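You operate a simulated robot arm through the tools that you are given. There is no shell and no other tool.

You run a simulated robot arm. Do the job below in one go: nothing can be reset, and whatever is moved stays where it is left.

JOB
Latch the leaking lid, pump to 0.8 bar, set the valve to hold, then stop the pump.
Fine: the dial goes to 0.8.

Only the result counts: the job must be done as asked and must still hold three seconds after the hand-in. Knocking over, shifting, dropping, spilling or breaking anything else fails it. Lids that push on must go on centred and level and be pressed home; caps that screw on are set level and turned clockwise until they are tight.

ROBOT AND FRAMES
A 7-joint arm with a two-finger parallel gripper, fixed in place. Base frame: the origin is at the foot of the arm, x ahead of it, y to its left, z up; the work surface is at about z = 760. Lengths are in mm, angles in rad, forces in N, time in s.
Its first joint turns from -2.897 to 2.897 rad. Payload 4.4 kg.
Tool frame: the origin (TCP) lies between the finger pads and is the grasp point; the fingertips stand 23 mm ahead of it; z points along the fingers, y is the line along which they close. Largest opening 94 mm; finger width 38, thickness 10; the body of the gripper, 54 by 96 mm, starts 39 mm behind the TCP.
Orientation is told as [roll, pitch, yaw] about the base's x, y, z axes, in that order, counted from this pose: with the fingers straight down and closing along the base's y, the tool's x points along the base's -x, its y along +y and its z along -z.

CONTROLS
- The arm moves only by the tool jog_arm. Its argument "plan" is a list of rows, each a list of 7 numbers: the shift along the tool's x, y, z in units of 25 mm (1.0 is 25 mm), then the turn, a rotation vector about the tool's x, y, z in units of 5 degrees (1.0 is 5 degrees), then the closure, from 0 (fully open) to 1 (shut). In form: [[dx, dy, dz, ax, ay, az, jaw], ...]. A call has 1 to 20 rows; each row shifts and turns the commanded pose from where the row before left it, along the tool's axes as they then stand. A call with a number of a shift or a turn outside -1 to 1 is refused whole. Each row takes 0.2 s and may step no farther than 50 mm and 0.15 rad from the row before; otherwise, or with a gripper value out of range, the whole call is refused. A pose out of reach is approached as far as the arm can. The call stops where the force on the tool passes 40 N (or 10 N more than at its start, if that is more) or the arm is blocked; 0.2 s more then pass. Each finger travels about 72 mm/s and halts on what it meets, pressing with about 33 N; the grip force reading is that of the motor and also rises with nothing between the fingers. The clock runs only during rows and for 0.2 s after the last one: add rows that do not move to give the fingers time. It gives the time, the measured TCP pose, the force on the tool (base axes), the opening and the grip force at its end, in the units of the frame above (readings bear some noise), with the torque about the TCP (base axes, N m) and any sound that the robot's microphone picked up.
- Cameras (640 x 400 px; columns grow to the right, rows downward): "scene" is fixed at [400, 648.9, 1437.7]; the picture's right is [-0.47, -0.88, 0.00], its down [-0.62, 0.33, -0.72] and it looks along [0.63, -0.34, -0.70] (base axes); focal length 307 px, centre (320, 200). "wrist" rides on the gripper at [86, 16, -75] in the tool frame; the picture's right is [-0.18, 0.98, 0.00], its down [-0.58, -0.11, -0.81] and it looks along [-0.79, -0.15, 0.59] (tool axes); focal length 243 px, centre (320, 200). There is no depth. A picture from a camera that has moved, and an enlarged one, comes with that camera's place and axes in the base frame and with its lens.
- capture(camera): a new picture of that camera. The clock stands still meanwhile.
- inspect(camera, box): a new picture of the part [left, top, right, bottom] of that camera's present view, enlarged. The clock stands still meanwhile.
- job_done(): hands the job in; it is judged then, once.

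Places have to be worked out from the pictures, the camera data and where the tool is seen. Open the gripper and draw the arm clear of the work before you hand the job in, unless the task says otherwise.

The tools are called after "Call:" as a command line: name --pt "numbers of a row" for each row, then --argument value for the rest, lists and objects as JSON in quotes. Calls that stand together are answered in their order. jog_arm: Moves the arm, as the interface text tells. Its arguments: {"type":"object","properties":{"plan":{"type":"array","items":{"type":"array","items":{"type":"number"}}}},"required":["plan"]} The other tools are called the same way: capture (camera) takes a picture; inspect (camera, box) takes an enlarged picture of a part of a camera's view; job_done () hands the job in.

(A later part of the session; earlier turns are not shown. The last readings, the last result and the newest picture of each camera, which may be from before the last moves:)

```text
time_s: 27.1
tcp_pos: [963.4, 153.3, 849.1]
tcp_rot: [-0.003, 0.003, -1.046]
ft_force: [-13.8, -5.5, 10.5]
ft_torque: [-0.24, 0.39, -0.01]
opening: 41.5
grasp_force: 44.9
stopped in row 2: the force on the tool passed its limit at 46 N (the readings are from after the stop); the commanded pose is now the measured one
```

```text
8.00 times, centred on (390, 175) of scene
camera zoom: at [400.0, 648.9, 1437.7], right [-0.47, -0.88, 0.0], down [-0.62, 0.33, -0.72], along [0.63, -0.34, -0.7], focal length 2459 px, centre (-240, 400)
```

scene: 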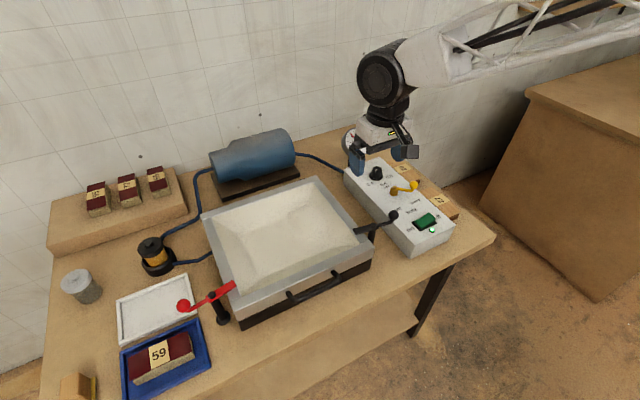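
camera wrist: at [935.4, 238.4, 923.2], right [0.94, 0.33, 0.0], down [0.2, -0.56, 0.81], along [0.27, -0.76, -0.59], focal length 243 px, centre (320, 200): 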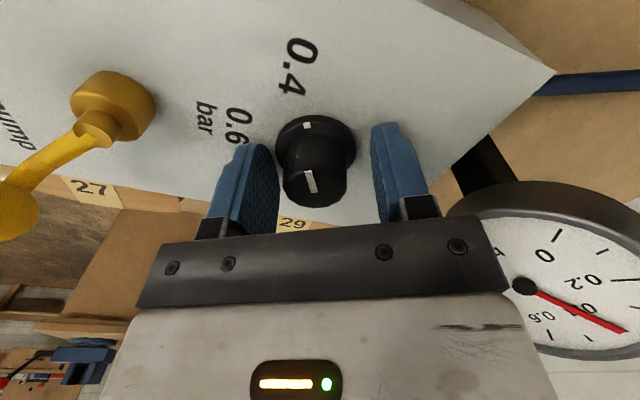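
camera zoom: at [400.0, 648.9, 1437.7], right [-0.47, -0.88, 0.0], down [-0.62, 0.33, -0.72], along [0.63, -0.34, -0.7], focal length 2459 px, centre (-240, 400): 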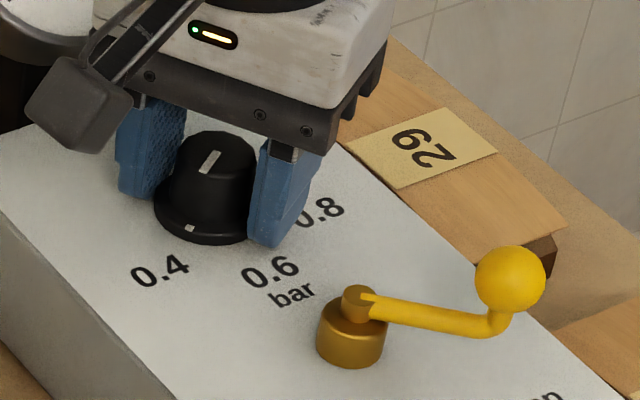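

Both tips rest on the wide skirt. I open slightly, rise 9 mm so only the narrower body is between the pads, and close again.

Call:
jog_arm --pt "0 0 0 0 0 0 0.48" --pt "0 -0.02 -0.18 0 0 0 0.48" --pt "0 0 -0.18 0 0 0 0.48" --pt "0 0 0 0 0 0 0.48"

Call:
jog_arm --pt "0 0 0 0 0 0 0.58" --pt "0 0 0 0 0 0 0.64" --pt "0 0 0 0 0 0 0.67" --pt "0 0 0 0 0 0 0.7" --pt "0 0 0 0 0 0 0.75"

Call:
inspect --camera "wrist" --box '[200, 100, 440, 250]'

```text
time_s: 28.1
tcp_pos: [962.4, 154.0, 857.9]
tcp_rot: [-0.002, 0.001, -1.048]
ft_force: [-0.4, 0.6, -1.5]
ft_torque: [-0.02, 0.03, -0.07]
opening: 48.8
grasp_force: 0.1
```

```text
time_s: 29.4
tcp_pos: [962.7, 153.5, 857.4]
tcp_rot: [-0.001, 0.001, -1.047]
ft_force: [5.8, 2.4, -2.1]
ft_torque: [0.02, -0.19, 0.01]
opening: 31.6
grasp_force: 45.2
```

```text
2.67 times, centred on (320, 175) of wrist
camera zoom: at [934.0, 237.1, 931.8], right [0.94, 0.33, 0.0], down [0.2, -0.56, 0.81], along [0.27, -0.76, -0.59], focal length 647 px, centre (320, 267)
```

zoom: 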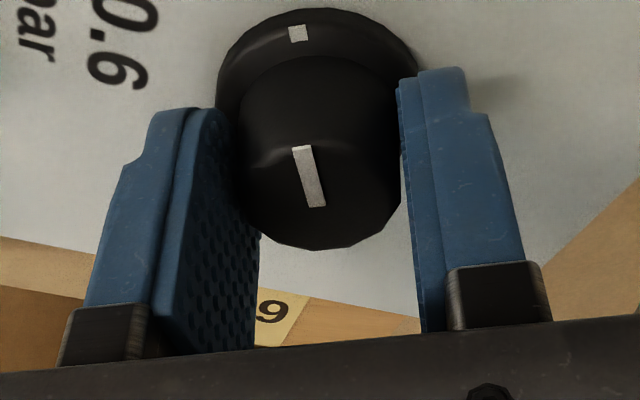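

The body is gripped at 31.6 mm. I turn counterclockwise (seen from above) 25° as a first trial.

Call:
jog_arm --pt "0 0 0 0 0 -1 0.75" --pt "0 0 0 0 0 -1 0.75" --pt "0 0 0 0 0 -1 0.75" --pt "0 0 0 0 0 -1 0.75" --pt "0 0 0 0 0 -1 0.75" --pt "0 0 0 0 0 0 0.75"

Call:
inspect --camera "wrist" --box '[200, 50, 500, 250]'

Call:
inspect --camera "scene" --box '[335, 120, 425, 200]'

```text
time_s: 30.8
tcp_pos: [962.3, 155.1, 858.7]
tcp_rot: [0.0, -0.001, -0.61]
ft_force: [30.2, -1.7, 1.1]
ft_torque: [-0.05, -0.77, -0.01]
opening: 31.4
grasp_force: 45.0
```

```text
2.00 times, centred on (350, 150) of wrist
camera zoom: at [901.8, 217.3, 931.8], right [0.71, 0.7, 0.0], down [0.41, -0.42, 0.81], along [0.56, -0.57, -0.59], focal length 485 px, centre (260, 300)
```

zoom: 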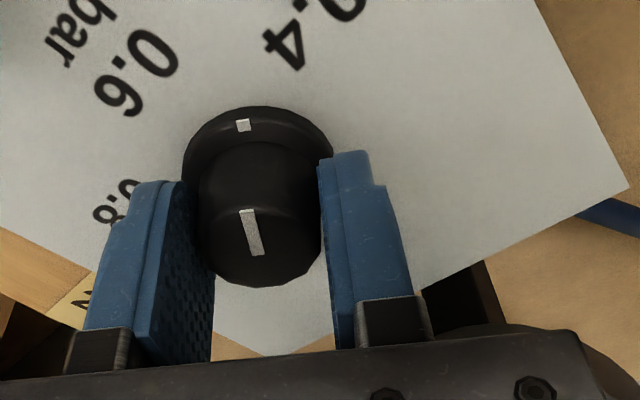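

```text
5.00 times, centred on (380, 160) of scene
camera zoom: at [400.0, 648.9, 1437.7], right [-0.47, -0.88, 0.0], down [-0.62, 0.33, -0.72], along [0.63, -0.34, -0.7], focal length 1537 px, centre (20, 400)
```

zoom: 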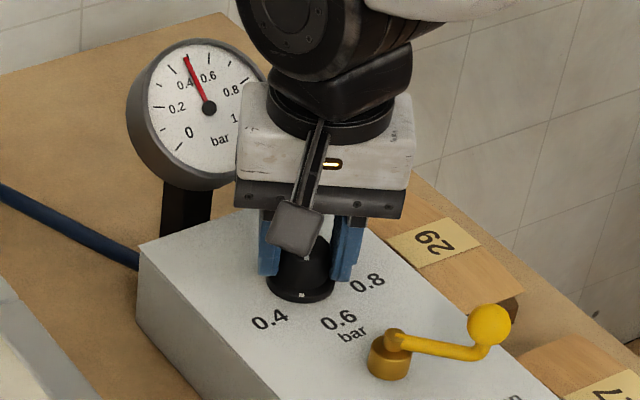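

The dial turns with the gripper and the gauge is rising; a 30 N side pull along +x shows the turning centre is slightly off. I relieve it by shifting 2 mm in +x.

Call:
jog_arm --pt "-0.066 0.046 0 0 0 0 0.75" --pt "0 0 0 0 0 0 0.75"

```text
time_s: 31.4
tcp_pos: [962.7, 154.0, 857.1]
tcp_rot: [-0.004, 0.004, -0.609]
ft_force: [-13.3, -3.9, 9.4]
ft_torque: [-0.21, 0.64, 0.03]
opening: 31.3
grasp_force: 44.9
stopped in row 2: the force on the tool passed its limit at 43 N (the readings are from after the stop); the commanded pose is now the measured one
```

The arm is stiff (about 35 N/mm), so 2 mm was too much. I relieve the remaining 13 N with a fraction of a millimetre and continue in small steps with slight compensation.

Call:
jog_arm --pt "0.0096 -0.012 -0.01 0 0 0 0.75" --pt "-0.005 0.003 0 0 0 -1 0.75" --pt "-0.005 0.003 0 0 0 -1 0.75" --pt "-0.005 0.002 0 0 0 -1 0.75" --pt "0 0 0 0 0 0 0.75"

Call:
inspect --camera "scene" --box '[335, 120, 425, 200]'

```text
time_s: 32.7
tcp_pos: [963.7, 155.1, 857.3]
tcp_rot: [-0.004, 0.005, -0.347]
ft_force: [-7.4, -7.5, 6.8]
ft_torque: [-0.43, 0.47, 0.01]
opening: 31.4
grasp_force: 44.5
stopped in row 5: the force on the tool passed its limit at 41 N (the readings are from after the stop); the commanded pose is now the measured one
```

```text
5.00 times, centred on (380, 160) of scene
camera zoom: at [400.0, 648.9, 1437.7], right [-0.47, -0.88, 0.0], down [-0.62, 0.33, -0.72], along [0.63, -0.34, -0.7], focal length 1537 px, centre (20, 400)
```

zoom: 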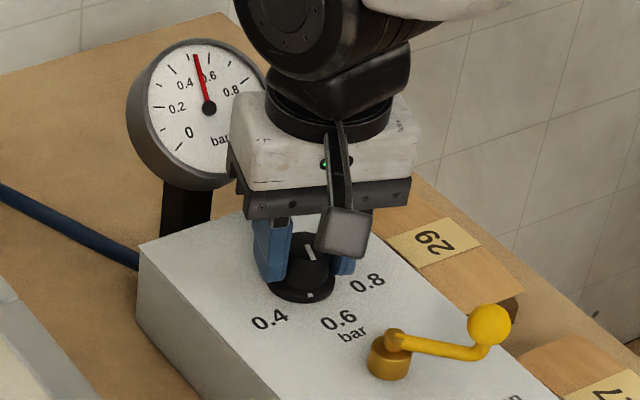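

The dial is now a third of the way (gauge about 0.5). The full-strength grip makes side forces build up, and the dial needs almost no torque, so I lighten the grip and read the forces.

Call:
jog_arm --pt "0 0 0 0 0 0 0.66" --pt "0 0 0 0 0 0 0.668" --pt "0 0 0 0 0 0 0.668"

```text
time_s: 33.5
tcp_pos: [962.6, 155.8, 856.4]
tcp_rot: [-0.001, 0.007, -0.348]
ft_force: [-1.2, -2.8, -0.8]
ft_torque: [-0.06, -0.02, 0.04]
opening: 32.9
grasp_force: 1.3
```

Forces have dropped to almost nothing with the light grip. I turn on another 20° with it.

Call:
jog_arm --pt "0 0 0 0 0 0 0.672" --pt "0 0 0 0 0 -1 0.672" --pt "0 0 0 0 0 -1 0.672" --pt "0 0 0 0 0 -1 0.672" --pt "0 0 0 0 0 -1 0.672" --pt "0 0 0 0 0 0 0.672"

Call:
inspect --camera "scene" --box '[335, 120, 425, 200]'

Call:
inspect --camera "wrist" --box '[200, 50, 500, 250]'

```text
time_s: 34.9
tcp_pos: [963.0, 154.4, 858.0]
tcp_rot: [0.0, 0.006, 0.002]
ft_force: [-1.2, 3.7, 0.8]
ft_torque: [0.1, 0.04, 0.03]
opening: 32.9
grasp_force: 2.1
```

```text
5.00 times, centred on (380, 160) of scene
camera zoom: at [400.0, 648.9, 1437.7], right [-0.47, -0.88, 0.0], down [-0.62, 0.33, -0.72], along [0.63, -0.34, -0.7], focal length 1537 px, centre (20, 400)
```

zoom: 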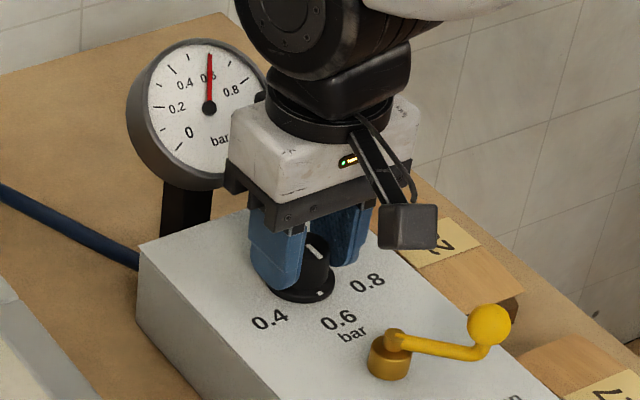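

```text
2.00 times, centred on (350, 150) of wrist
camera zoom: at [877.7, 170.8, 932.3], right [0.18, 0.98, 0.0], down [0.59, -0.11, 0.8], along [0.79, -0.15, -0.6], focal length 485 px, centre (260, 300)
```

zoom: 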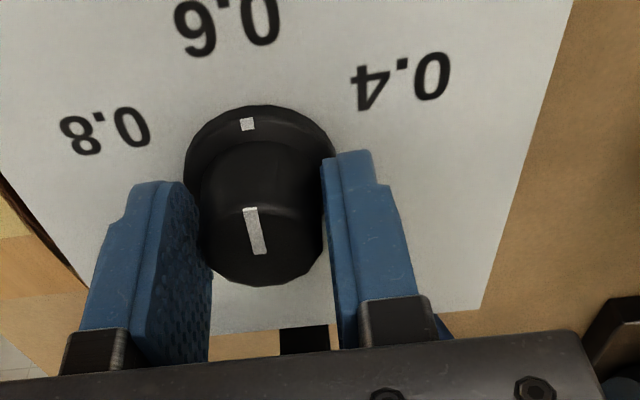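

The mark is now right at 0.6 and the gauge is rising through 0.57. The light grip works without side force, so I turn on 40° more.

Call:
jog_arm --pt "0 0 0 0 0 -1 0.672" --pt "0 0 0 0 0 -1 0.672" --pt "0 0 0 0 0 -1 0.672" --pt "0 0 0 0 0 -1 0.672" --pt "0 0 0 0 0 -1 0.672" --pt "0 0 0 0 0 -1 0.672" --pt "0 0 0 0 0 -1 0.672" --pt "0 0 0 0 0 -1 0.672" --pt "0 0 0 0 0 0 0.672"

Call:
inspect --camera "scene" --box '[335, 120, 425, 200]'

Call:
inspect --camera "wrist" --box '[200, 50, 500, 250]'

```text
time_s: 36.9
tcp_pos: [962.9, 155.1, 858.1]
tcp_rot: [0.004, 0.005, 0.699]
ft_force: [-0.6, 2.8, -0.9]
ft_torque: [0.06, 0.05, -0.02]
opening: 32.7
grasp_force: 2.0
```

```text
5.00 times, centred on (380, 160) of scene
camera zoom: at [400.0, 648.9, 1437.7], right [-0.47, -0.88, 0.0], down [-0.62, 0.33, -0.72], along [0.63, -0.34, -0.7], focal length 1537 px, centre (20, 400)
```

zoom: 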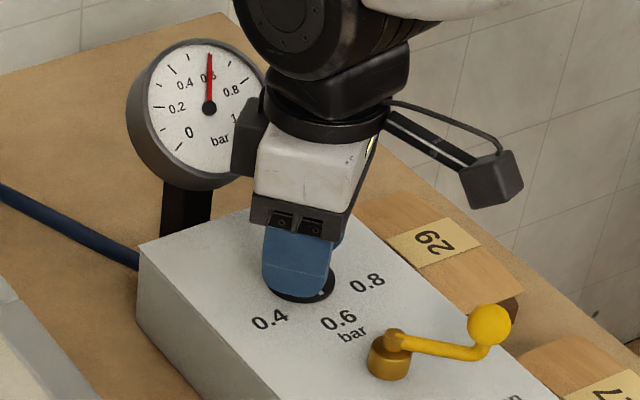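

```text
2.00 times, centred on (350, 150) of wrist
camera zoom: at [887.8, 112.1, 932.4], right [-0.49, 0.87, 0.0], down [0.52, 0.29, 0.8], along [0.7, 0.4, -0.6], focal length 485 px, centre (260, 300)
```

zoom: 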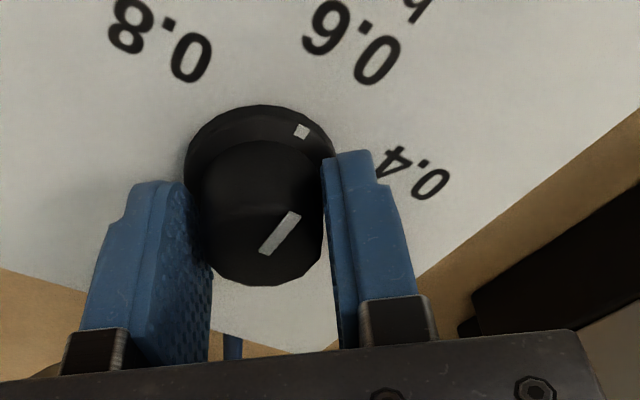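

The dial stayed at 0.6 while the light grip slipped (a detent there). I open a little, turn the tool back to about -30°, and take a firmer grip.

Call:
jog_arm --pt "0 0 0 0 0 0 0.58" --pt "0 0 0 0 0 1 0.58" --pt "0 0 0 0 0 1 0.58" --pt "0 0 0 0 0 1 0.58" --pt "0 0 0 0 0 1 0.58" --pt "0 0 0 0 0 1 0.58" --pt "0 0 0 0 0 1 0.58" --pt "0 0 0 0 0 1 0.58" --pt "0 0 0 0 0 1 0.58" --pt "0 0 0 0 0 1 0.58" --pt "0 0 0 0 0 1 0.58" --pt "0 0 0 0 0 1 0.58" --pt "0 0 0 0 0 1 0.58" --pt "0 0 0 0 0 1 0.58" --pt "0 0 0 0 0 1 0.58" --pt "0 0 0 0 0 0 0.58"

Call:
inspect --camera "wrist" --box '[200, 50, 500, 250]'

Call:
inspect --camera "scene" --box '[335, 120, 425, 200]'

```text
time_s: 40.3
tcp_pos: [963.1, 156.8, 856.9]
tcp_rot: [-0.006, 0.004, -0.525]
ft_force: [0.0, 0.2, -0.5]
ft_torque: [-0.01, -0.01, -0.01]
opening: 39.7
grasp_force: 0.1
```

```text
2.00 times, centred on (350, 150) of wrist
camera zoom: at [896.4, 212.8, 931.8], right [0.65, 0.76, 0.0], down [0.45, -0.38, 0.8], along [0.61, -0.52, -0.59], focal length 485 px, centre (260, 300)
```

zoom: 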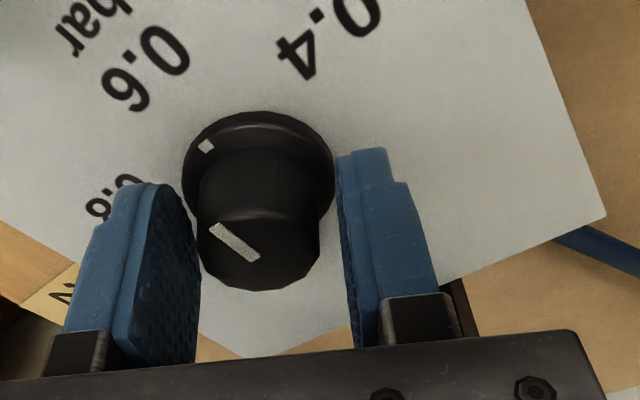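

```text
5.00 times, centred on (380, 160) of scene
camera zoom: at [400.0, 648.9, 1437.7], right [-0.47, -0.88, 0.0], down [-0.62, 0.33, -0.72], along [0.63, -0.34, -0.7], focal length 1537 px, centre (20, 400)
```

zoom: 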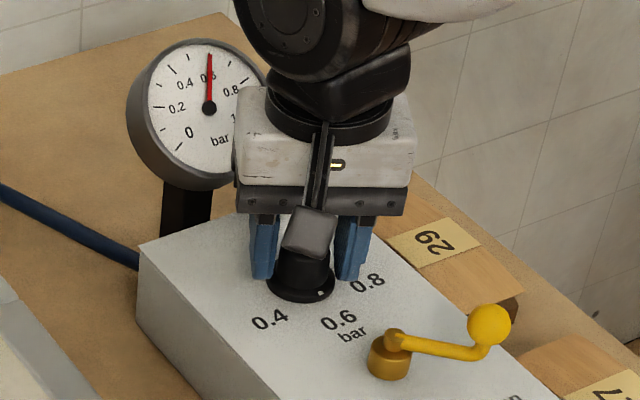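

The pressure is at 0.6, the dial at its 0.6 mark. I grip with medium strength and read the forces.

Call:
jog_arm --pt "0 0 0 0 0 0 0.64" --pt "0 0 0 0 0 0 0.67" --pt "0 0 0 0 0 0 0.69" --pt "0 0 0 0 0 0 0.69"

```text
time_s: 41.3
tcp_pos: [962.6, 155.4, 857.6]
tcp_rot: [-0.003, 0.005, -0.521]
ft_force: [-5.4, -6.3, 1.6]
ft_torque: [-0.15, 0.18, 0.04]
opening: 31.2
grasp_force: 45.3
```

Firm grip now with only 8 N side force. I trim 0.2 mm and turn 15°.

Call:
jog_arm --pt "0 -0.009 0 0 0 -0.5 0.69" --pt "0 0 0 0 0 -1 0.69" --pt "0 0 0 0 0 -1 0.69" --pt "0 0 0 0 0 -0.5 0.69" --pt "0 0 0 0 0 0 0.69"

Call:
inspect --camera "wrist" --box '[200, 50, 500, 250]'

```text
time_s: 42.5
tcp_pos: [961.9, 155.2, 855.7]
tcp_rot: [-0.003, 0.007, -0.26]
ft_force: [-8.7, -3.0, 7.2]
ft_torque: [-0.31, 0.74, 0.01]
opening: 31.3
grasp_force: 44.7
stopped in row 5: the force on the tool passed its limit at 41 N (the readings are from after the stop); the commanded pose is now the measured one
```

```text
2.00 times, centred on (350, 150) of wrist
camera zoom: at [883.9, 193.2, 932.0], right [0.43, 0.9, 0.0], down [0.54, -0.25, 0.8], along [0.72, -0.35, -0.6], focal length 485 px, centre (260, 300)
```

zoom: 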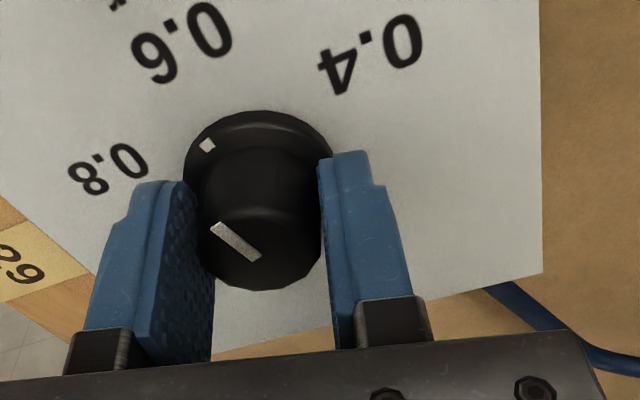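

The dial turned 15° with the gripper, but the stiff grip tripped the limit again. I try an intermediate grip strength.

Call:
jog_arm --pt "0 0 0 0 0 0 0.66" --pt "0 0 0 0 0 0 0.678" --pt "0 0 0 0 0 0 0.678" --pt "0 0 0 0 0 0 0.678"

```text
time_s: 43.5
tcp_pos: [962.9, 155.7, 856.5]
tcp_rot: [-0.002, 0.007, -0.26]
ft_force: [2.0, -4.3, -5.3]
ft_torque: [-0.12, -0.15, -0.03]
opening: 31.3
grasp_force: 44.8
```

Grip is full at any closure that meets the dial. I turn by 5° only and read how the forces develop.

Call:
jog_arm --pt "0 0 0 0 0 -1 0.678" --pt "0 0 0 0 0 0 0.678"

```text
time_s: 44.1
tcp_pos: [962.6, 155.0, 856.5]
tcp_rot: [-0.004, 0.008, -0.173]
ft_force: [-1.3, 7.1, -7.1]
ft_torque: [0.19, -0.01, 0.01]
opening: 31.4
grasp_force: 45.1
```

Each 5° adds about 12 N sideways, which says the dial axis lies a little toward the arm from the turning centre. I release, shift about 1.5 mm along the pads, regrip, and turn 5° to compare.

Call:
jog_arm --pt "0 0 0 0 0 0 0.64" --pt "0.06 0 0 0 0 0 0.64" --pt "0 0 0 0 0 0 0.68" --pt "0 0 0 0 0 0 0.68" --pt "0 0 0 0 0 0 0.68"

Call:
jog_arm --pt "0 0 0 0 0 -1 0.68" --pt "0 0 0 0 0 0 0.68"

Call:
inspect --camera "wrist" --box '[200, 50, 500, 250]'

Call:
inspect --camera "scene" --box '[335, 120, 425, 200]'

```text
time_s: 45.3
tcp_pos: [961.6, 155.3, 857.5]
tcp_rot: [-0.001, 0.007, -0.171]
ft_force: [5.8, 4.3, 0.3]
ft_torque: [0.07, -0.19, -0.03]
opening: 31.2
grasp_force: 44.8
```

```text
time_s: 45.9
tcp_pos: [961.0, 155.4, 857.6]
tcp_rot: [-0.004, 0.006, -0.087]
ft_force: [20.7, 5.3, -6.0]
ft_torque: [0.14, -0.6, -0.04]
opening: 31.3
grasp_force: 44.8
```

```text
2.00 times, centred on (350, 150) of wrist
camera zoom: at [877.5, 178.8, 931.9], right [0.27, 0.96, 0.0], down [0.57, -0.16, 0.8], along [0.77, -0.22, -0.6], focal length 485 px, centre (260, 300)
```

zoom: 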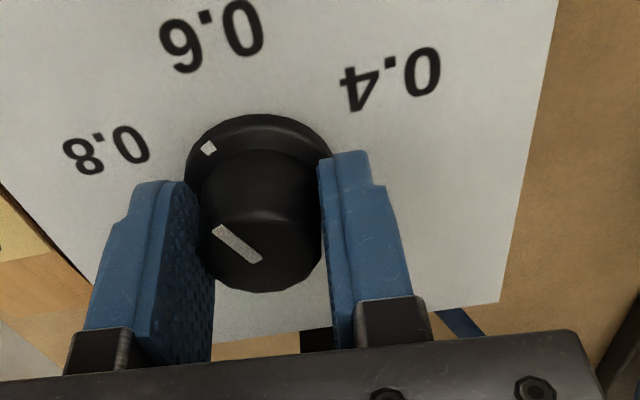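

```text
5.00 times, centred on (380, 160) of scene
camera zoom: at [400.0, 648.9, 1437.7], right [-0.47, -0.88, 0.0], down [-0.62, 0.33, -0.72], along [0.63, -0.34, -0.7], focal length 1537 px, centre (20, 400)
```

zoom: 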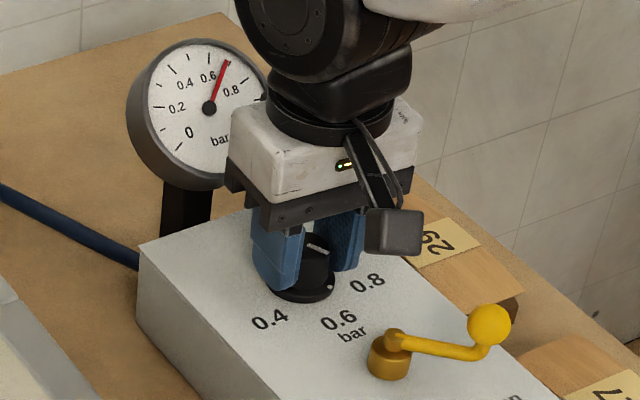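

The gauge is rising (about 0.68) and the dial keeps its place when released. I continue with short cycles of regrip and 10° turns.

Call:
jog_arm --pt "0 0 0 0 0 0 0.64" --pt "0 0 0 0 0 0 0.68" --pt "0 0 0 0 0 0 0.68" --pt "0 0 0 0 0 -1 0.68" --pt "0 0 0 0 0 -1 0.68" --pt "0 0 0 0 0 0 0.68"

Call:
jog_arm --pt "0 0 0 0 0 0 0.64" --pt "0 0 0 0 0 0 0.68" --pt "0 0 0 0 0 0 0.68" --pt "0 0 0 0 0 -1 0.68" --pt "0 0 0 0 0 -1 0.68" --pt "0 0 0 0 0 0 0.68"

Call:
inspect --camera "wrist" --box '[200, 50, 500, 250]'

Call:
inspect --camera "scene" --box '[335, 120, 425, 200]'

```text
time_s: 47.3
tcp_pos: [960.8, 154.5, 857.6]
tcp_rot: [-0.002, 0.006, 0.088]
ft_force: [-11.3, 3.8, -0.7]
ft_torque: [0.09, 0.36, 0.01]
opening: 31.4
grasp_force: 45.1
```

```text
time_s: 48.7
tcp_pos: [960.2, 153.9, 857.4]
tcp_rot: [0.0, 0.006, 0.266]
ft_force: [33.6, -0.6, -7.3]
ft_torque: [0.09, -0.38, 0.01]
opening: 31.2
grasp_force: 45.1
```

```text
2.00 times, centred on (350, 150) of wrist
camera zoom: at [874.2, 148.0, 932.4], right [-0.08, 1.0, 0.0], down [0.59, 0.05, 0.8], along [0.8, 0.06, -0.6], focal length 485 px, centre (260, 300)
```

zoom: 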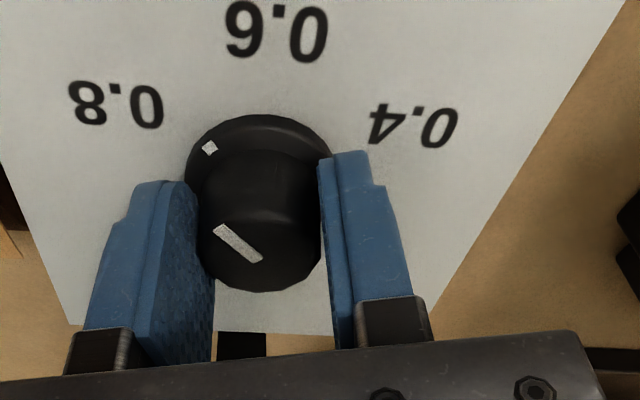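

```text
5.00 times, centred on (380, 160) of scene
camera zoom: at [400.0, 648.9, 1437.7], right [-0.47, -0.88, 0.0], down [-0.62, 0.33, -0.72], along [0.63, -0.34, -0.7], focal length 1537 px, centre (20, 400)
```

zoom: 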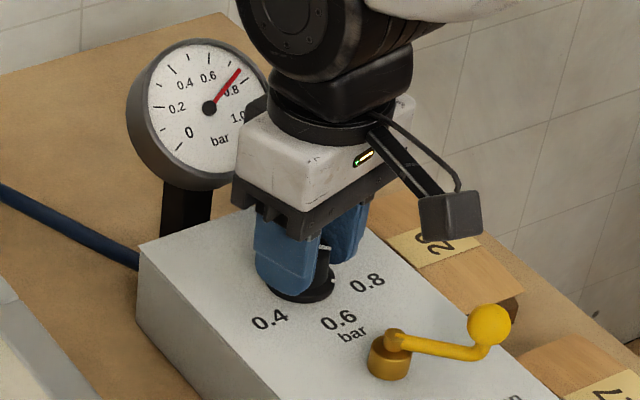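

Gauge about 0.75 and the mark about 10–15° short of 0.8. Another regrip and 10° turn.

Call:
jog_arm --pt "0 0 0 0 0 0 0.64" --pt "0 0 0 0 0 0 0.68" --pt "0 0 0 0 0 0 0.68" --pt "0 0 0 0 0 -1 0.68" --pt "0 0 0 0 0 -1 0.68" --pt "0 0 0 0 0 0 0.68" --pt "0 0 0 0 0 0 0.64" --pt "0 0 0 0 0 0 0.64"

Call:
inspect --camera "wrist" --box '[200, 50, 500, 250]'

Call:
inspect --camera "scene" --box '[335, 120, 425, 200]'

```text
time_s: 50.5
tcp_pos: [960.5, 154.9, 859.0]
tcp_rot: [0.002, 0.008, 0.439]
ft_force: [0.1, -0.3, 0.4]
ft_torque: [-0.01, -0.01, 0.0]
opening: 33.7
grasp_force: 0.0
```

```text
2.00 times, centred on (350, 150) of wrist
camera zoom: at [876.4, 133.1, 932.5], right [-0.25, 0.97, 0.0], down [0.58, 0.15, 0.8], along [0.78, 0.2, -0.6], focal length 485 px, centre (260, 300)
```

zoom: 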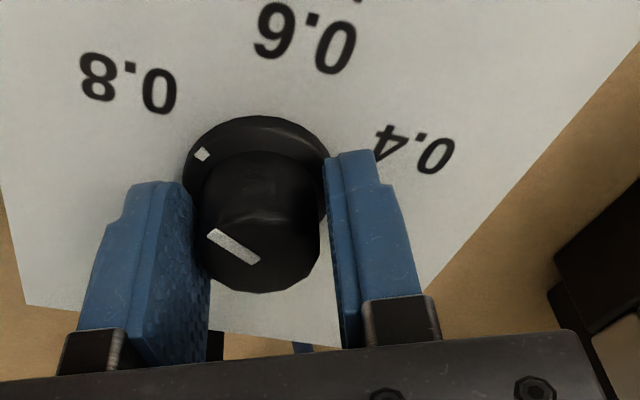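

```text
5.00 times, centred on (380, 160) of scene
camera zoom: at [400.0, 648.9, 1437.7], right [-0.47, -0.88, 0.0], down [-0.62, 0.33, -0.72], along [0.63, -0.34, -0.7], focal length 1537 px, centre (20, 400)
```

zoom: 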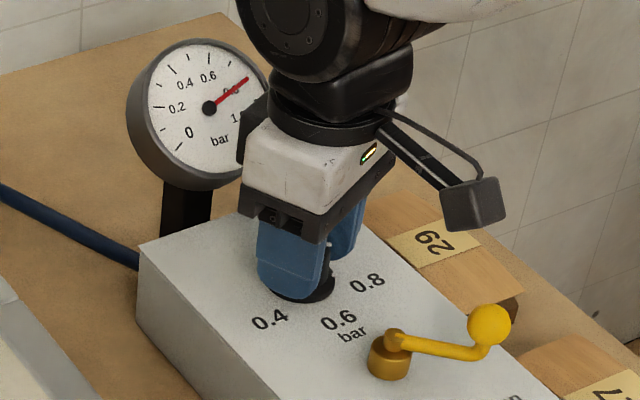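

The gauge is close to 0.8 and the mark seems to have dropped into the 0.8 position on release. I open, rise straight up, and check dial and gauge.

Call:
jog_arm --pt "0 0 0 0 0 0 0.45" --pt "0 0 -0.5 0 0 0 0.45" --pt "0 0 -1 0 0 0 0.45" --pt "0 0 -1 0 0 0 0.45" --pt "0 0 -1 0 0 0 0.45" --pt "0 0 -1 0 0 0 0.45" --pt "0 0 0 0 0 0 0.45"

Call:
capture --camera "wrist"

Call:
inspect --camera "scene" --box '[335, 120, 385, 160]'

Call:
inspect --camera "scene" --box '[345, 150, 415, 200]'

```text
time_s: 52.1
tcp_pos: [962.2, 155.5, 968.3]
tcp_rot: [0.002, 0.009, 0.436]
ft_force: [-0.5, 0.4, -0.4]
ft_torque: [0.01, -0.02, -0.01]
opening: 51.5
grasp_force: 0.0
```

```text
taken
camera wrist: at [877.0, 133.8, 1043.5], right [-0.25, 0.97, 0.0], down [0.58, 0.15, 0.8], along [0.78, 0.2, -0.6], focal length 243 px, centre (320, 200)
```

wrist: 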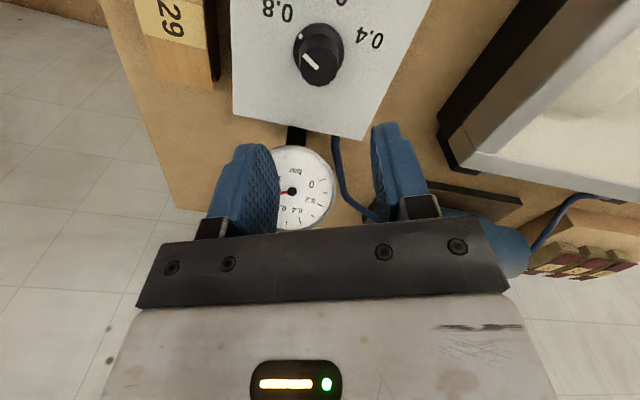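

```text
10.00 times, centred on (360, 140) of scene
camera zoom: at [400.0, 648.9, 1437.7], right [-0.47, -0.88, 0.0], down [-0.62, 0.33, -0.72], along [0.63, -0.34, -0.7], focal length 3074 px, centre (-80, 800)
```

zoom: 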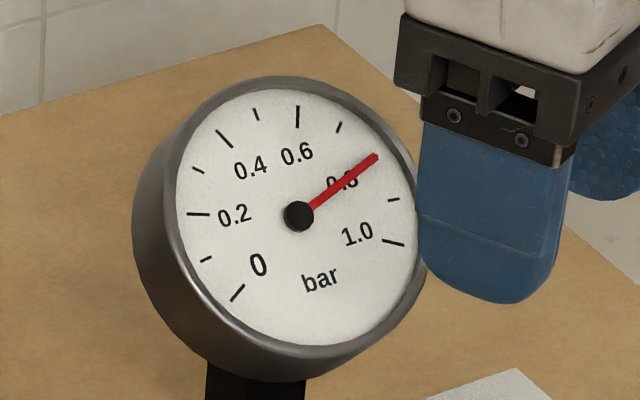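

```text
8.00 times, centred on (380, 175) of scene
camera zoom: at [400.0, 648.9, 1437.7], right [-0.47, -0.88, 0.0], down [-0.62, 0.33, -0.72], along [0.63, -0.34, -0.7], focal length 2459 px, centre (-160, 400)
```

zoom: 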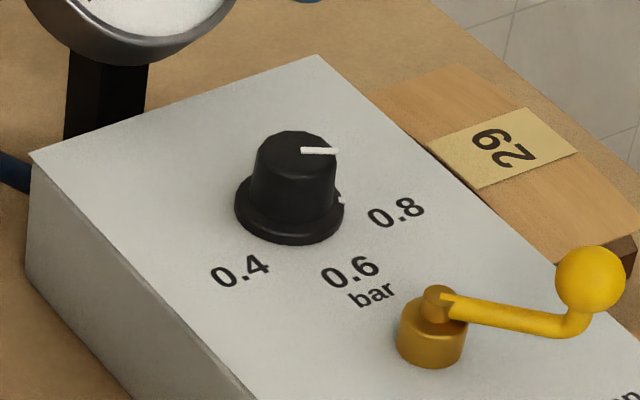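

The gauge stands exactly on 0.8 and the dial mark mirrors its former 0.4 place, so the dial is at 0.8. Now the valve: I turn the tool back to yaw 0 and go above the lever's ball (about (841, 122, 870)) to look at it.

Call:
jog_arm --pt "0 0 0 0 0 1 0.45" --pt "0 0 0 0 0 1 0.45" --pt "0 0 0 0 0 1 0.45" --pt "0 0 0 0 0 1 0.45" --pt "0 0 0 0 0 1 0.5" --pt "0 0 0 0 -0.1 0 0.575" --pt "0.847 -0.197 0.12 0 0 0 0.575" --pt "0.847 -0.197 0.12 0 0 0 0.575" --pt "0.847 -0.197 0.12 0 0 0 0.575" --pt "0.847 -0.197 0.12 0 0 0 0.575" --pt "0.847 -0.197 0.12 0 0 0 0.575" --pt "0.847 -0.197 0.12 0 0 0 0.575" --pt "0 0 0 0 0 0 0.575"

Call:
capture --camera "wrist"

Call:
inspect --camera "wrist" --box '[220, 0, 420, 120]'

Call:
inspect --camera "scene" --box '[340, 110, 460, 250]'

```text
time_s: 54.9
tcp_pos: [834.3, 125.8, 950.8]
tcp_rot: [0.001, -0.002, 0.003]
ft_force: [0.9, 0.0, -0.6]
ft_torque: [-0.02, -0.01, -0.01]
opening: 40.0
grasp_force: 0.0
```

```text
taken
camera wrist: at [748.7, 142.4, 1024.9], right [0.18, 0.98, 0.0], down [0.58, -0.11, 0.81], along [0.79, -0.15, -0.59], focal length 243 px, centre (320, 200)
```

wrist: 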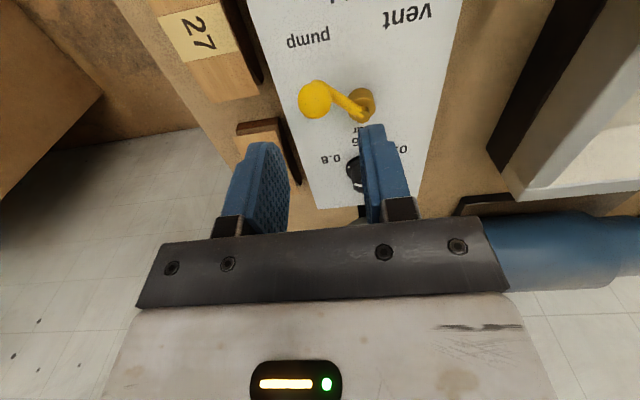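

```text
3.20 times, centred on (320, 60) of wrist
camera zoom: at [748.7, 142.4, 1024.9], right [0.18, 0.98, 0.0], down [0.58, -0.11, 0.81], along [0.79, -0.15, -0.59], focal length 776 px, centre (320, 648)
```

zoom: 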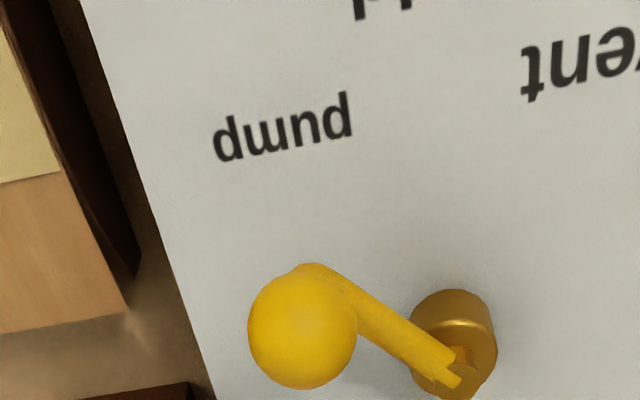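

```text
2.86 times, centred on (400, 180) of scene
camera zoom: at [400.0, 648.9, 1437.7], right [-0.47, -0.88, 0.0], down [-0.62, 0.33, -0.72], along [0.63, -0.34, -0.7], focal length 878 px, centre (91, 257)
```

zoom: 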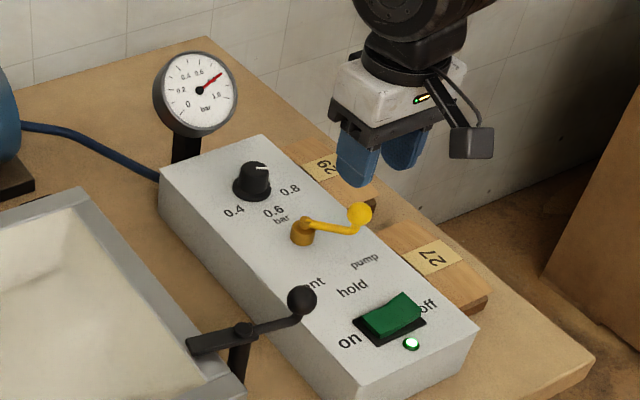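

Ball centre about (841, 121.5, 870), radius 12; hub about (872, 155); its rod lies near z 848. I lower the open fingers to straddle the ball with the tips above the rod.

Call:
jog_arm --pt "0 -0.049 0.708 0 0 0 0.575" --pt "0 -0.049 0.708 0 0 0 0.575" --pt "0 -0.049 0.708 0 0 0 0.575" --pt "0 -0.049 0.708 0 0 0 0.575" --pt "0 0 0 0 0 0 0.575"

Call:
capture --camera "wrist"

Call:
inspect --camera "scene" --box '[370, 150, 450, 220]'

```text
time_s: 56.1
tcp_pos: [835.3, 121.9, 879.6]
tcp_rot: [0.0, -0.001, 0.0]
ft_force: [-0.7, 0.2, -0.8]
ft_torque: [-0.02, 0.0, 0.0]
opening: 40.1
grasp_force: 0.0
```

```text
taken
camera wrist: at [749.5, 138.0, 953.4], right [0.18, 0.98, 0.0], down [0.58, -0.11, 0.81], along [0.79, -0.15, -0.59], focal length 243 px, centre (320, 200)
```

wrist: 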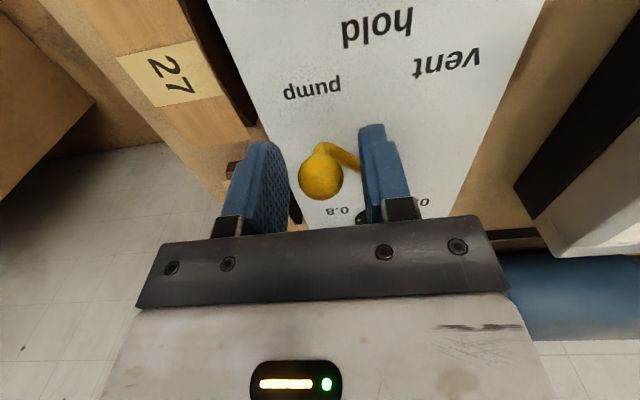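

```text
5.71 times, centred on (410, 185) of scene
camera zoom: at [400.0, 648.9, 1437.7], right [-0.47, -0.88, 0.0], down [-0.62, 0.33, -0.72], along [0.63, -0.34, -0.7], focal length 1757 px, centre (-194, 286)
```

zoom: 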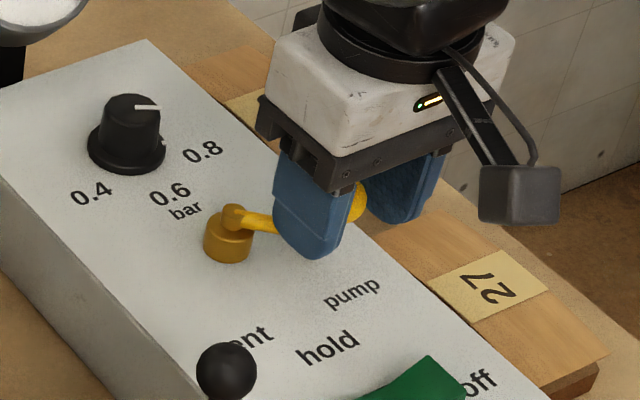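

The ball sits centrally between the fingers. I narrow the cage to 28 mm and sweep the ball toward "hold" (pointing straight at −x from the hub, y about 155).

Call:
jog_arm --pt "0 0 0 0 0 0 0.7" --pt "0 0 0 0 0 0 0.7" --pt "0.03 0.16 0 0 0 0 0.7" --pt "0.03 0.16 0 0 0 0 0.7" --pt "0.03 0.16 0 0 0 0 0.7" --pt "0.03 0.16 0 0 0 0 0.7" --pt "0.03 0.16 0 0 0 0 0.7" --pt "0.03 0.16 0 0 0 0 0.7" --pt "0 0 0 0 0 0 0.7"

Call:
capture --camera "wrist"

Call:
inspect --camera "scene" --box '[340, 110, 460, 250]'

```text
time_s: 58.1
tcp_pos: [830.2, 145.4, 880.7]
tcp_rot: [0.0, -0.003, 0.001]
ft_force: [-0.5, -0.6, -0.2]
ft_torque: [0.03, -0.01, 0.01]
opening: 28.4
grasp_force: 0.4
```

```text
taken
camera wrist: at [743.5, 161.7, 953.9], right [0.18, 0.98, 0.0], down [0.58, -0.11, 0.81], along [0.79, -0.15, -0.59], focal length 243 px, centre (320, 200)
```

wrist: 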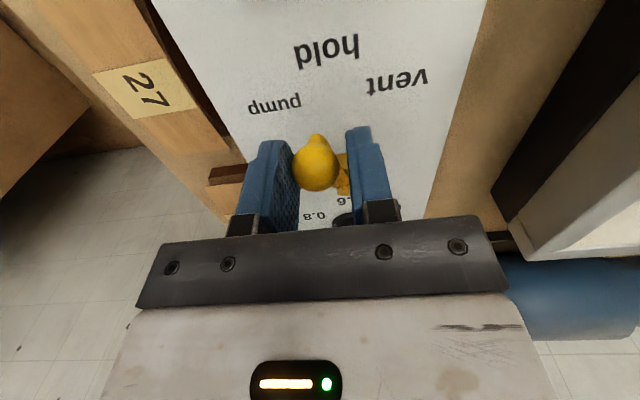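

```text
2.86 times, centred on (400, 180) of scene
camera zoom: at [400.0, 648.9, 1437.7], right [-0.47, -0.88, 0.0], down [-0.62, 0.33, -0.72], along [0.63, -0.34, -0.7], focal length 878 px, centre (91, 257)
```

zoom: 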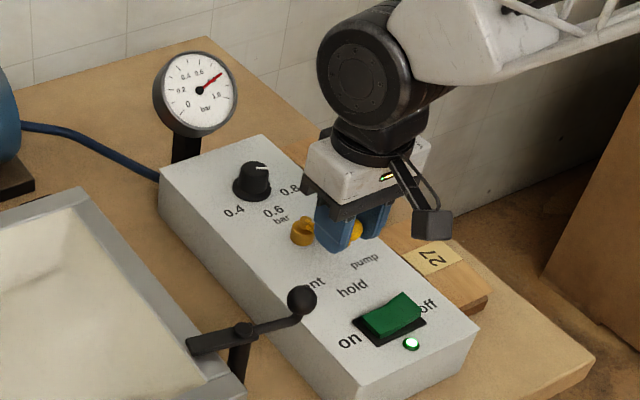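

The lever follows and the gauge stays at 0.8. I move the last 9.5 mm to y about 155 and close gently to centre the ball there.

Call:
jog_arm --pt "0.02 0.19 0 0 0 0 0.7" --pt "0.01 0.19 0 0 0 0 0.7" --pt "0 0 0 0 0 0 0.7"

Call:
inspect --camera "wrist" --box '[200, 0, 480, 220]'

Call:
inspect --camera "scene" --box '[340, 110, 460, 250]'

```text
time_s: 58.9
tcp_pos: [830.2, 155.1, 879.1]
tcp_rot: [0.0, -0.001, 0.002]
ft_force: [0.1, 0.2, 0.3]
ft_torque: [0.01, -0.02, -0.04]
opening: 28.2
grasp_force: 0.0
```

```text
1.82 times, centred on (340, 110) of wrist
camera zoom: at [743.2, 170.9, 953.5], right [0.18, 0.98, 0.0], down [0.58, -0.11, 0.81], along [0.79, -0.15, -0.59], focal length 441 px, centre (284, 364)
```

zoom: 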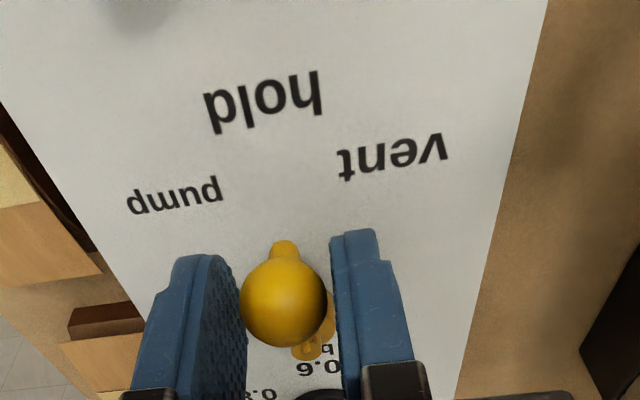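

```text
2.86 times, centred on (400, 180) of scene
camera zoom: at [400.0, 648.9, 1437.7], right [-0.47, -0.88, 0.0], down [-0.62, 0.33, -0.72], along [0.63, -0.34, -0.7], focal length 878 px, centre (91, 257)
```

zoom: 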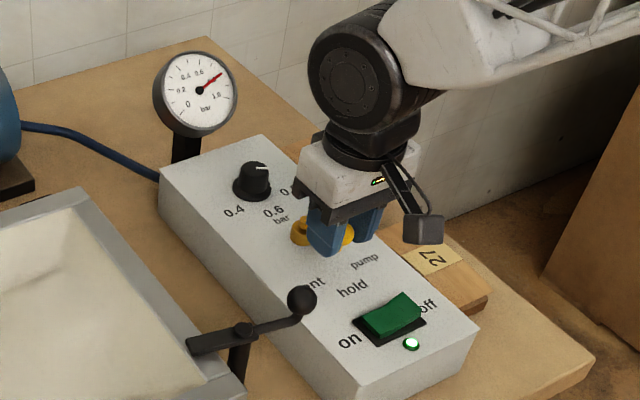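

The ball is at about (828, 155), with the lever pointing straight at "hold" and the gauge at 0.8. I open the fingers, rise clear, and check the lever.

Call:
jog_arm --pt "0 0 0 0 0 0 0.575" --pt "0 0 0 0 0 0 0.575" --pt "0 0 -0.8 0 0 0 0.575" --pt "0 0 -0.8 0 0 0 0.575" --pt "0 0 -0.8 0 0 0 0.575" --pt "0 0 -0.8 0 0 0 0.575" --pt "0.9 0 0 0 0 0 0.575" --pt "0.9 0 0 0 0 0 0.575" --pt "0.9 0 0 0 0 0 0.575" --pt "0 0 0 0 0 0 0.575"

Call:
capture --camera "wrist"

Call:
inspect --camera "wrist" --box '[220, 0, 420, 140]'

Call:
inspect --camera "scene" --box '[340, 110, 460, 250]'

```text
time_s: 61.1
tcp_pos: [760.4, 151.1, 961.7]
tcp_rot: [0.0, 0.0, 0.004]
ft_force: [0.2, 0.4, 0.2]
ft_torque: [-0.01, 0.01, 0.04]
opening: 39.7
grasp_force: 0.1
```

```text
taken
camera wrist: at [674.0, 168.3, 1035.1], right [0.18, 0.98, 0.0], down [0.58, -0.11, 0.81], along [0.79, -0.15, -0.59], focal length 243 px, centre (320, 200)
```

wrist: 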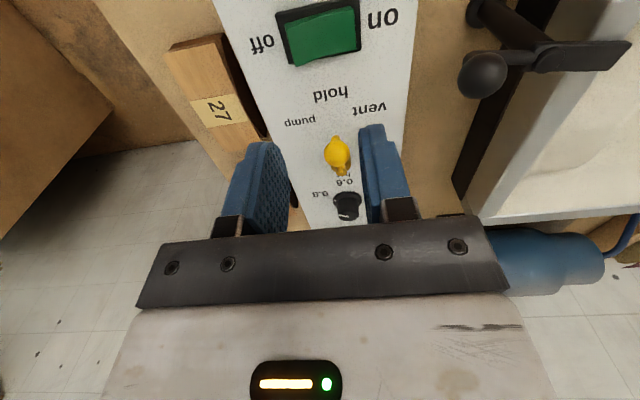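

```text
2.86 times, centred on (320, 70) of wrist
camera zoom: at [674.0, 168.3, 1035.1], right [0.18, 0.98, 0.0], down [0.58, -0.11, 0.81], along [0.79, -0.15, -0.59], focal length 693 px, centre (320, 571)
```

zoom: 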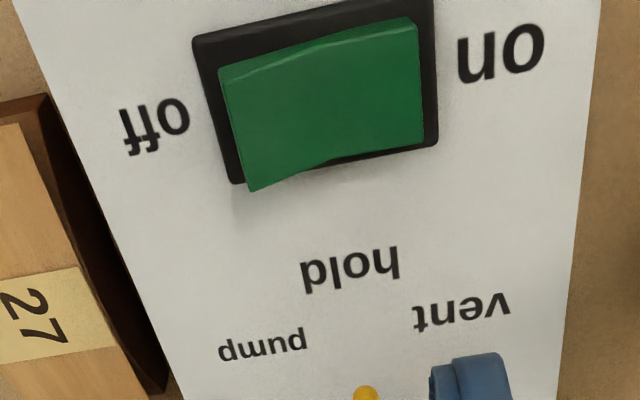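

```text
2.86 times, centred on (400, 180) of scene
camera zoom: at [400.0, 648.9, 1437.7], right [-0.47, -0.88, 0.0], down [-0.62, 0.33, -0.72], along [0.63, -0.34, -0.7], focal length 878 px, centre (91, 257)
```

zoom: 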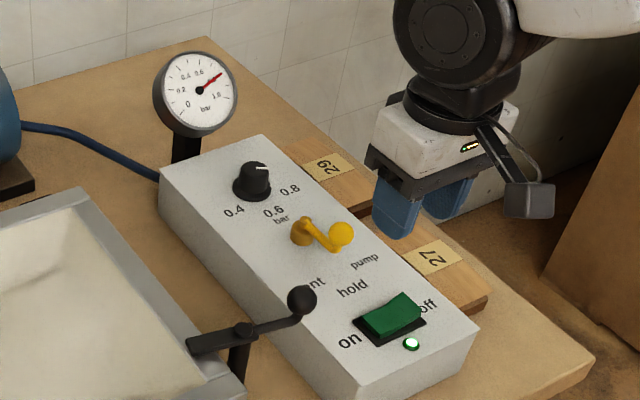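

The lever now points toward "hold". I check its angle closely, and the gauge.

Call:
inspect --camera "wrist" --box '[290, 90, 390, 190]'

Call:
inspect --camera "scene" --box '[375, 180, 435, 220]'

Call:
inspect --camera "scene" --box '[335, 120, 385, 160]'

```text
4.00 times, centred on (340, 140) of wrist
camera zoom: at [674.0, 168.3, 1035.1], right [0.18, 0.98, 0.0], down [0.58, -0.11, 0.81], along [0.79, -0.15, -0.59], focal length 970 px, centre (240, 440)
```

zoom: 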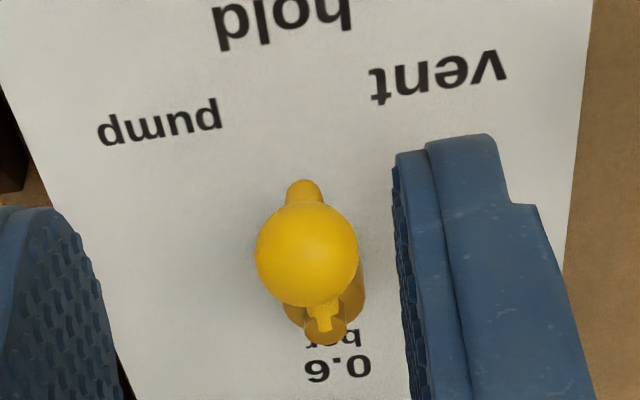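

```text
10.00 times, centred on (405, 200) of scene
camera zoom: at [400.0, 648.9, 1437.7], right [-0.47, -0.88, 0.0], down [-0.62, 0.33, -0.72], along [0.63, -0.34, -0.7], focal length 3074 px, centre (-530, 200)
```

zoom: 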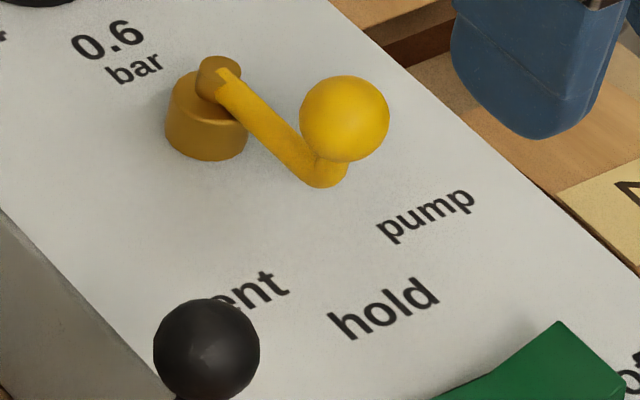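

```text
10.00 times, centred on (360, 140) of scene
camera zoom: at [400.0, 648.9, 1437.7], right [-0.47, -0.88, 0.0], down [-0.62, 0.33, -0.72], along [0.63, -0.34, -0.7], focal length 3074 px, centre (-80, 800)
```

zoom: 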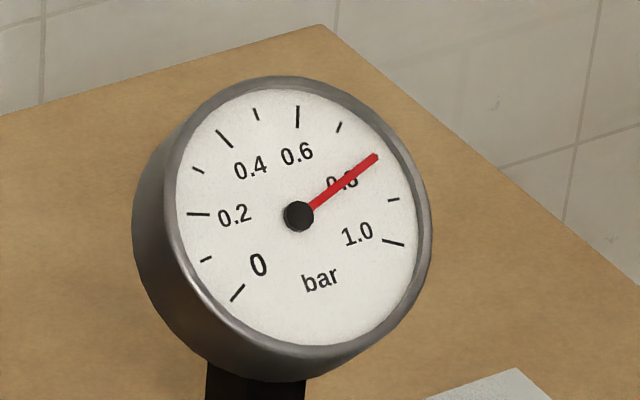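

Lever is straight at hold and the gauge is at 0.8. The switch frame spans x 731–768, y 124–186, with the "off" side (−y) raised; I close the fingers and go above the off half, tips at about z 847.

Call:
jog_arm --pt "0 0 0 0 0 0 1" --pt "0.088 -0.126 0.728 0 0 0 1" --pt "0.088 -0.126 0.728 0 0 0 1" --pt "0.088 -0.126 0.728 0 0 0 1" --pt "0.088 -0.126 0.728 0 0 0 1" --pt "0.088 -0.126 0.728 0 0 0 1" --pt "0 0 0 0 0 0 1"

Call:
inspect --camera "scene" --box '[370, 160, 470, 260]'

Call:
capture --camera "wrist"

```text
time_s: 62.7
tcp_pos: [753.0, 138.1, 870.3]
tcp_rot: [0.001, -0.003, 0.003]
ft_force: [0.0, -1.8, 1.4]
ft_torque: [0.0, -0.01, 0.03]
opening: 0.0
grasp_force: 32.9
```

```text
4.00 times, centred on (420, 210) of scene
camera zoom: at [400.0, 648.9, 1437.7], right [-0.47, -0.88, 0.0], down [-0.62, 0.33, -0.72], along [0.63, -0.34, -0.7], focal length 1230 px, centre (-80, 160)
```

zoom: 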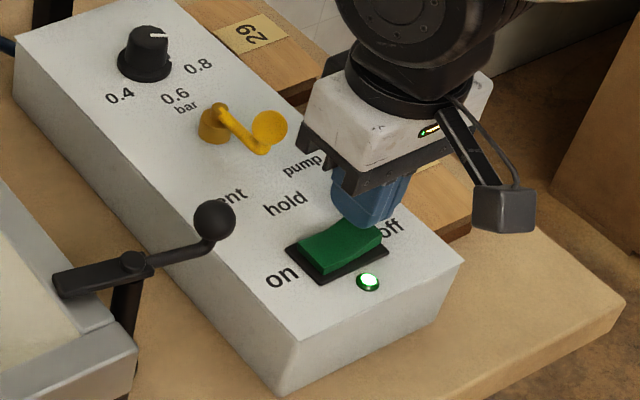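

```text
taken
camera wrist: at [666.3, 154.4, 944.2], right [0.18, 0.98, 0.0], down [0.58, -0.11, 0.81], along [0.79, -0.15, -0.59], focal length 243 px, centre (320, 200)
```

wrist: 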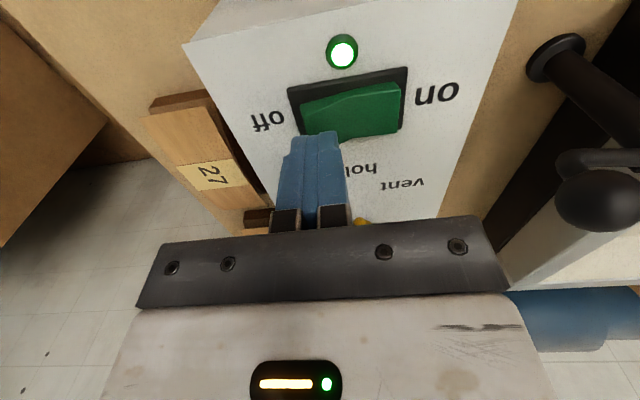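

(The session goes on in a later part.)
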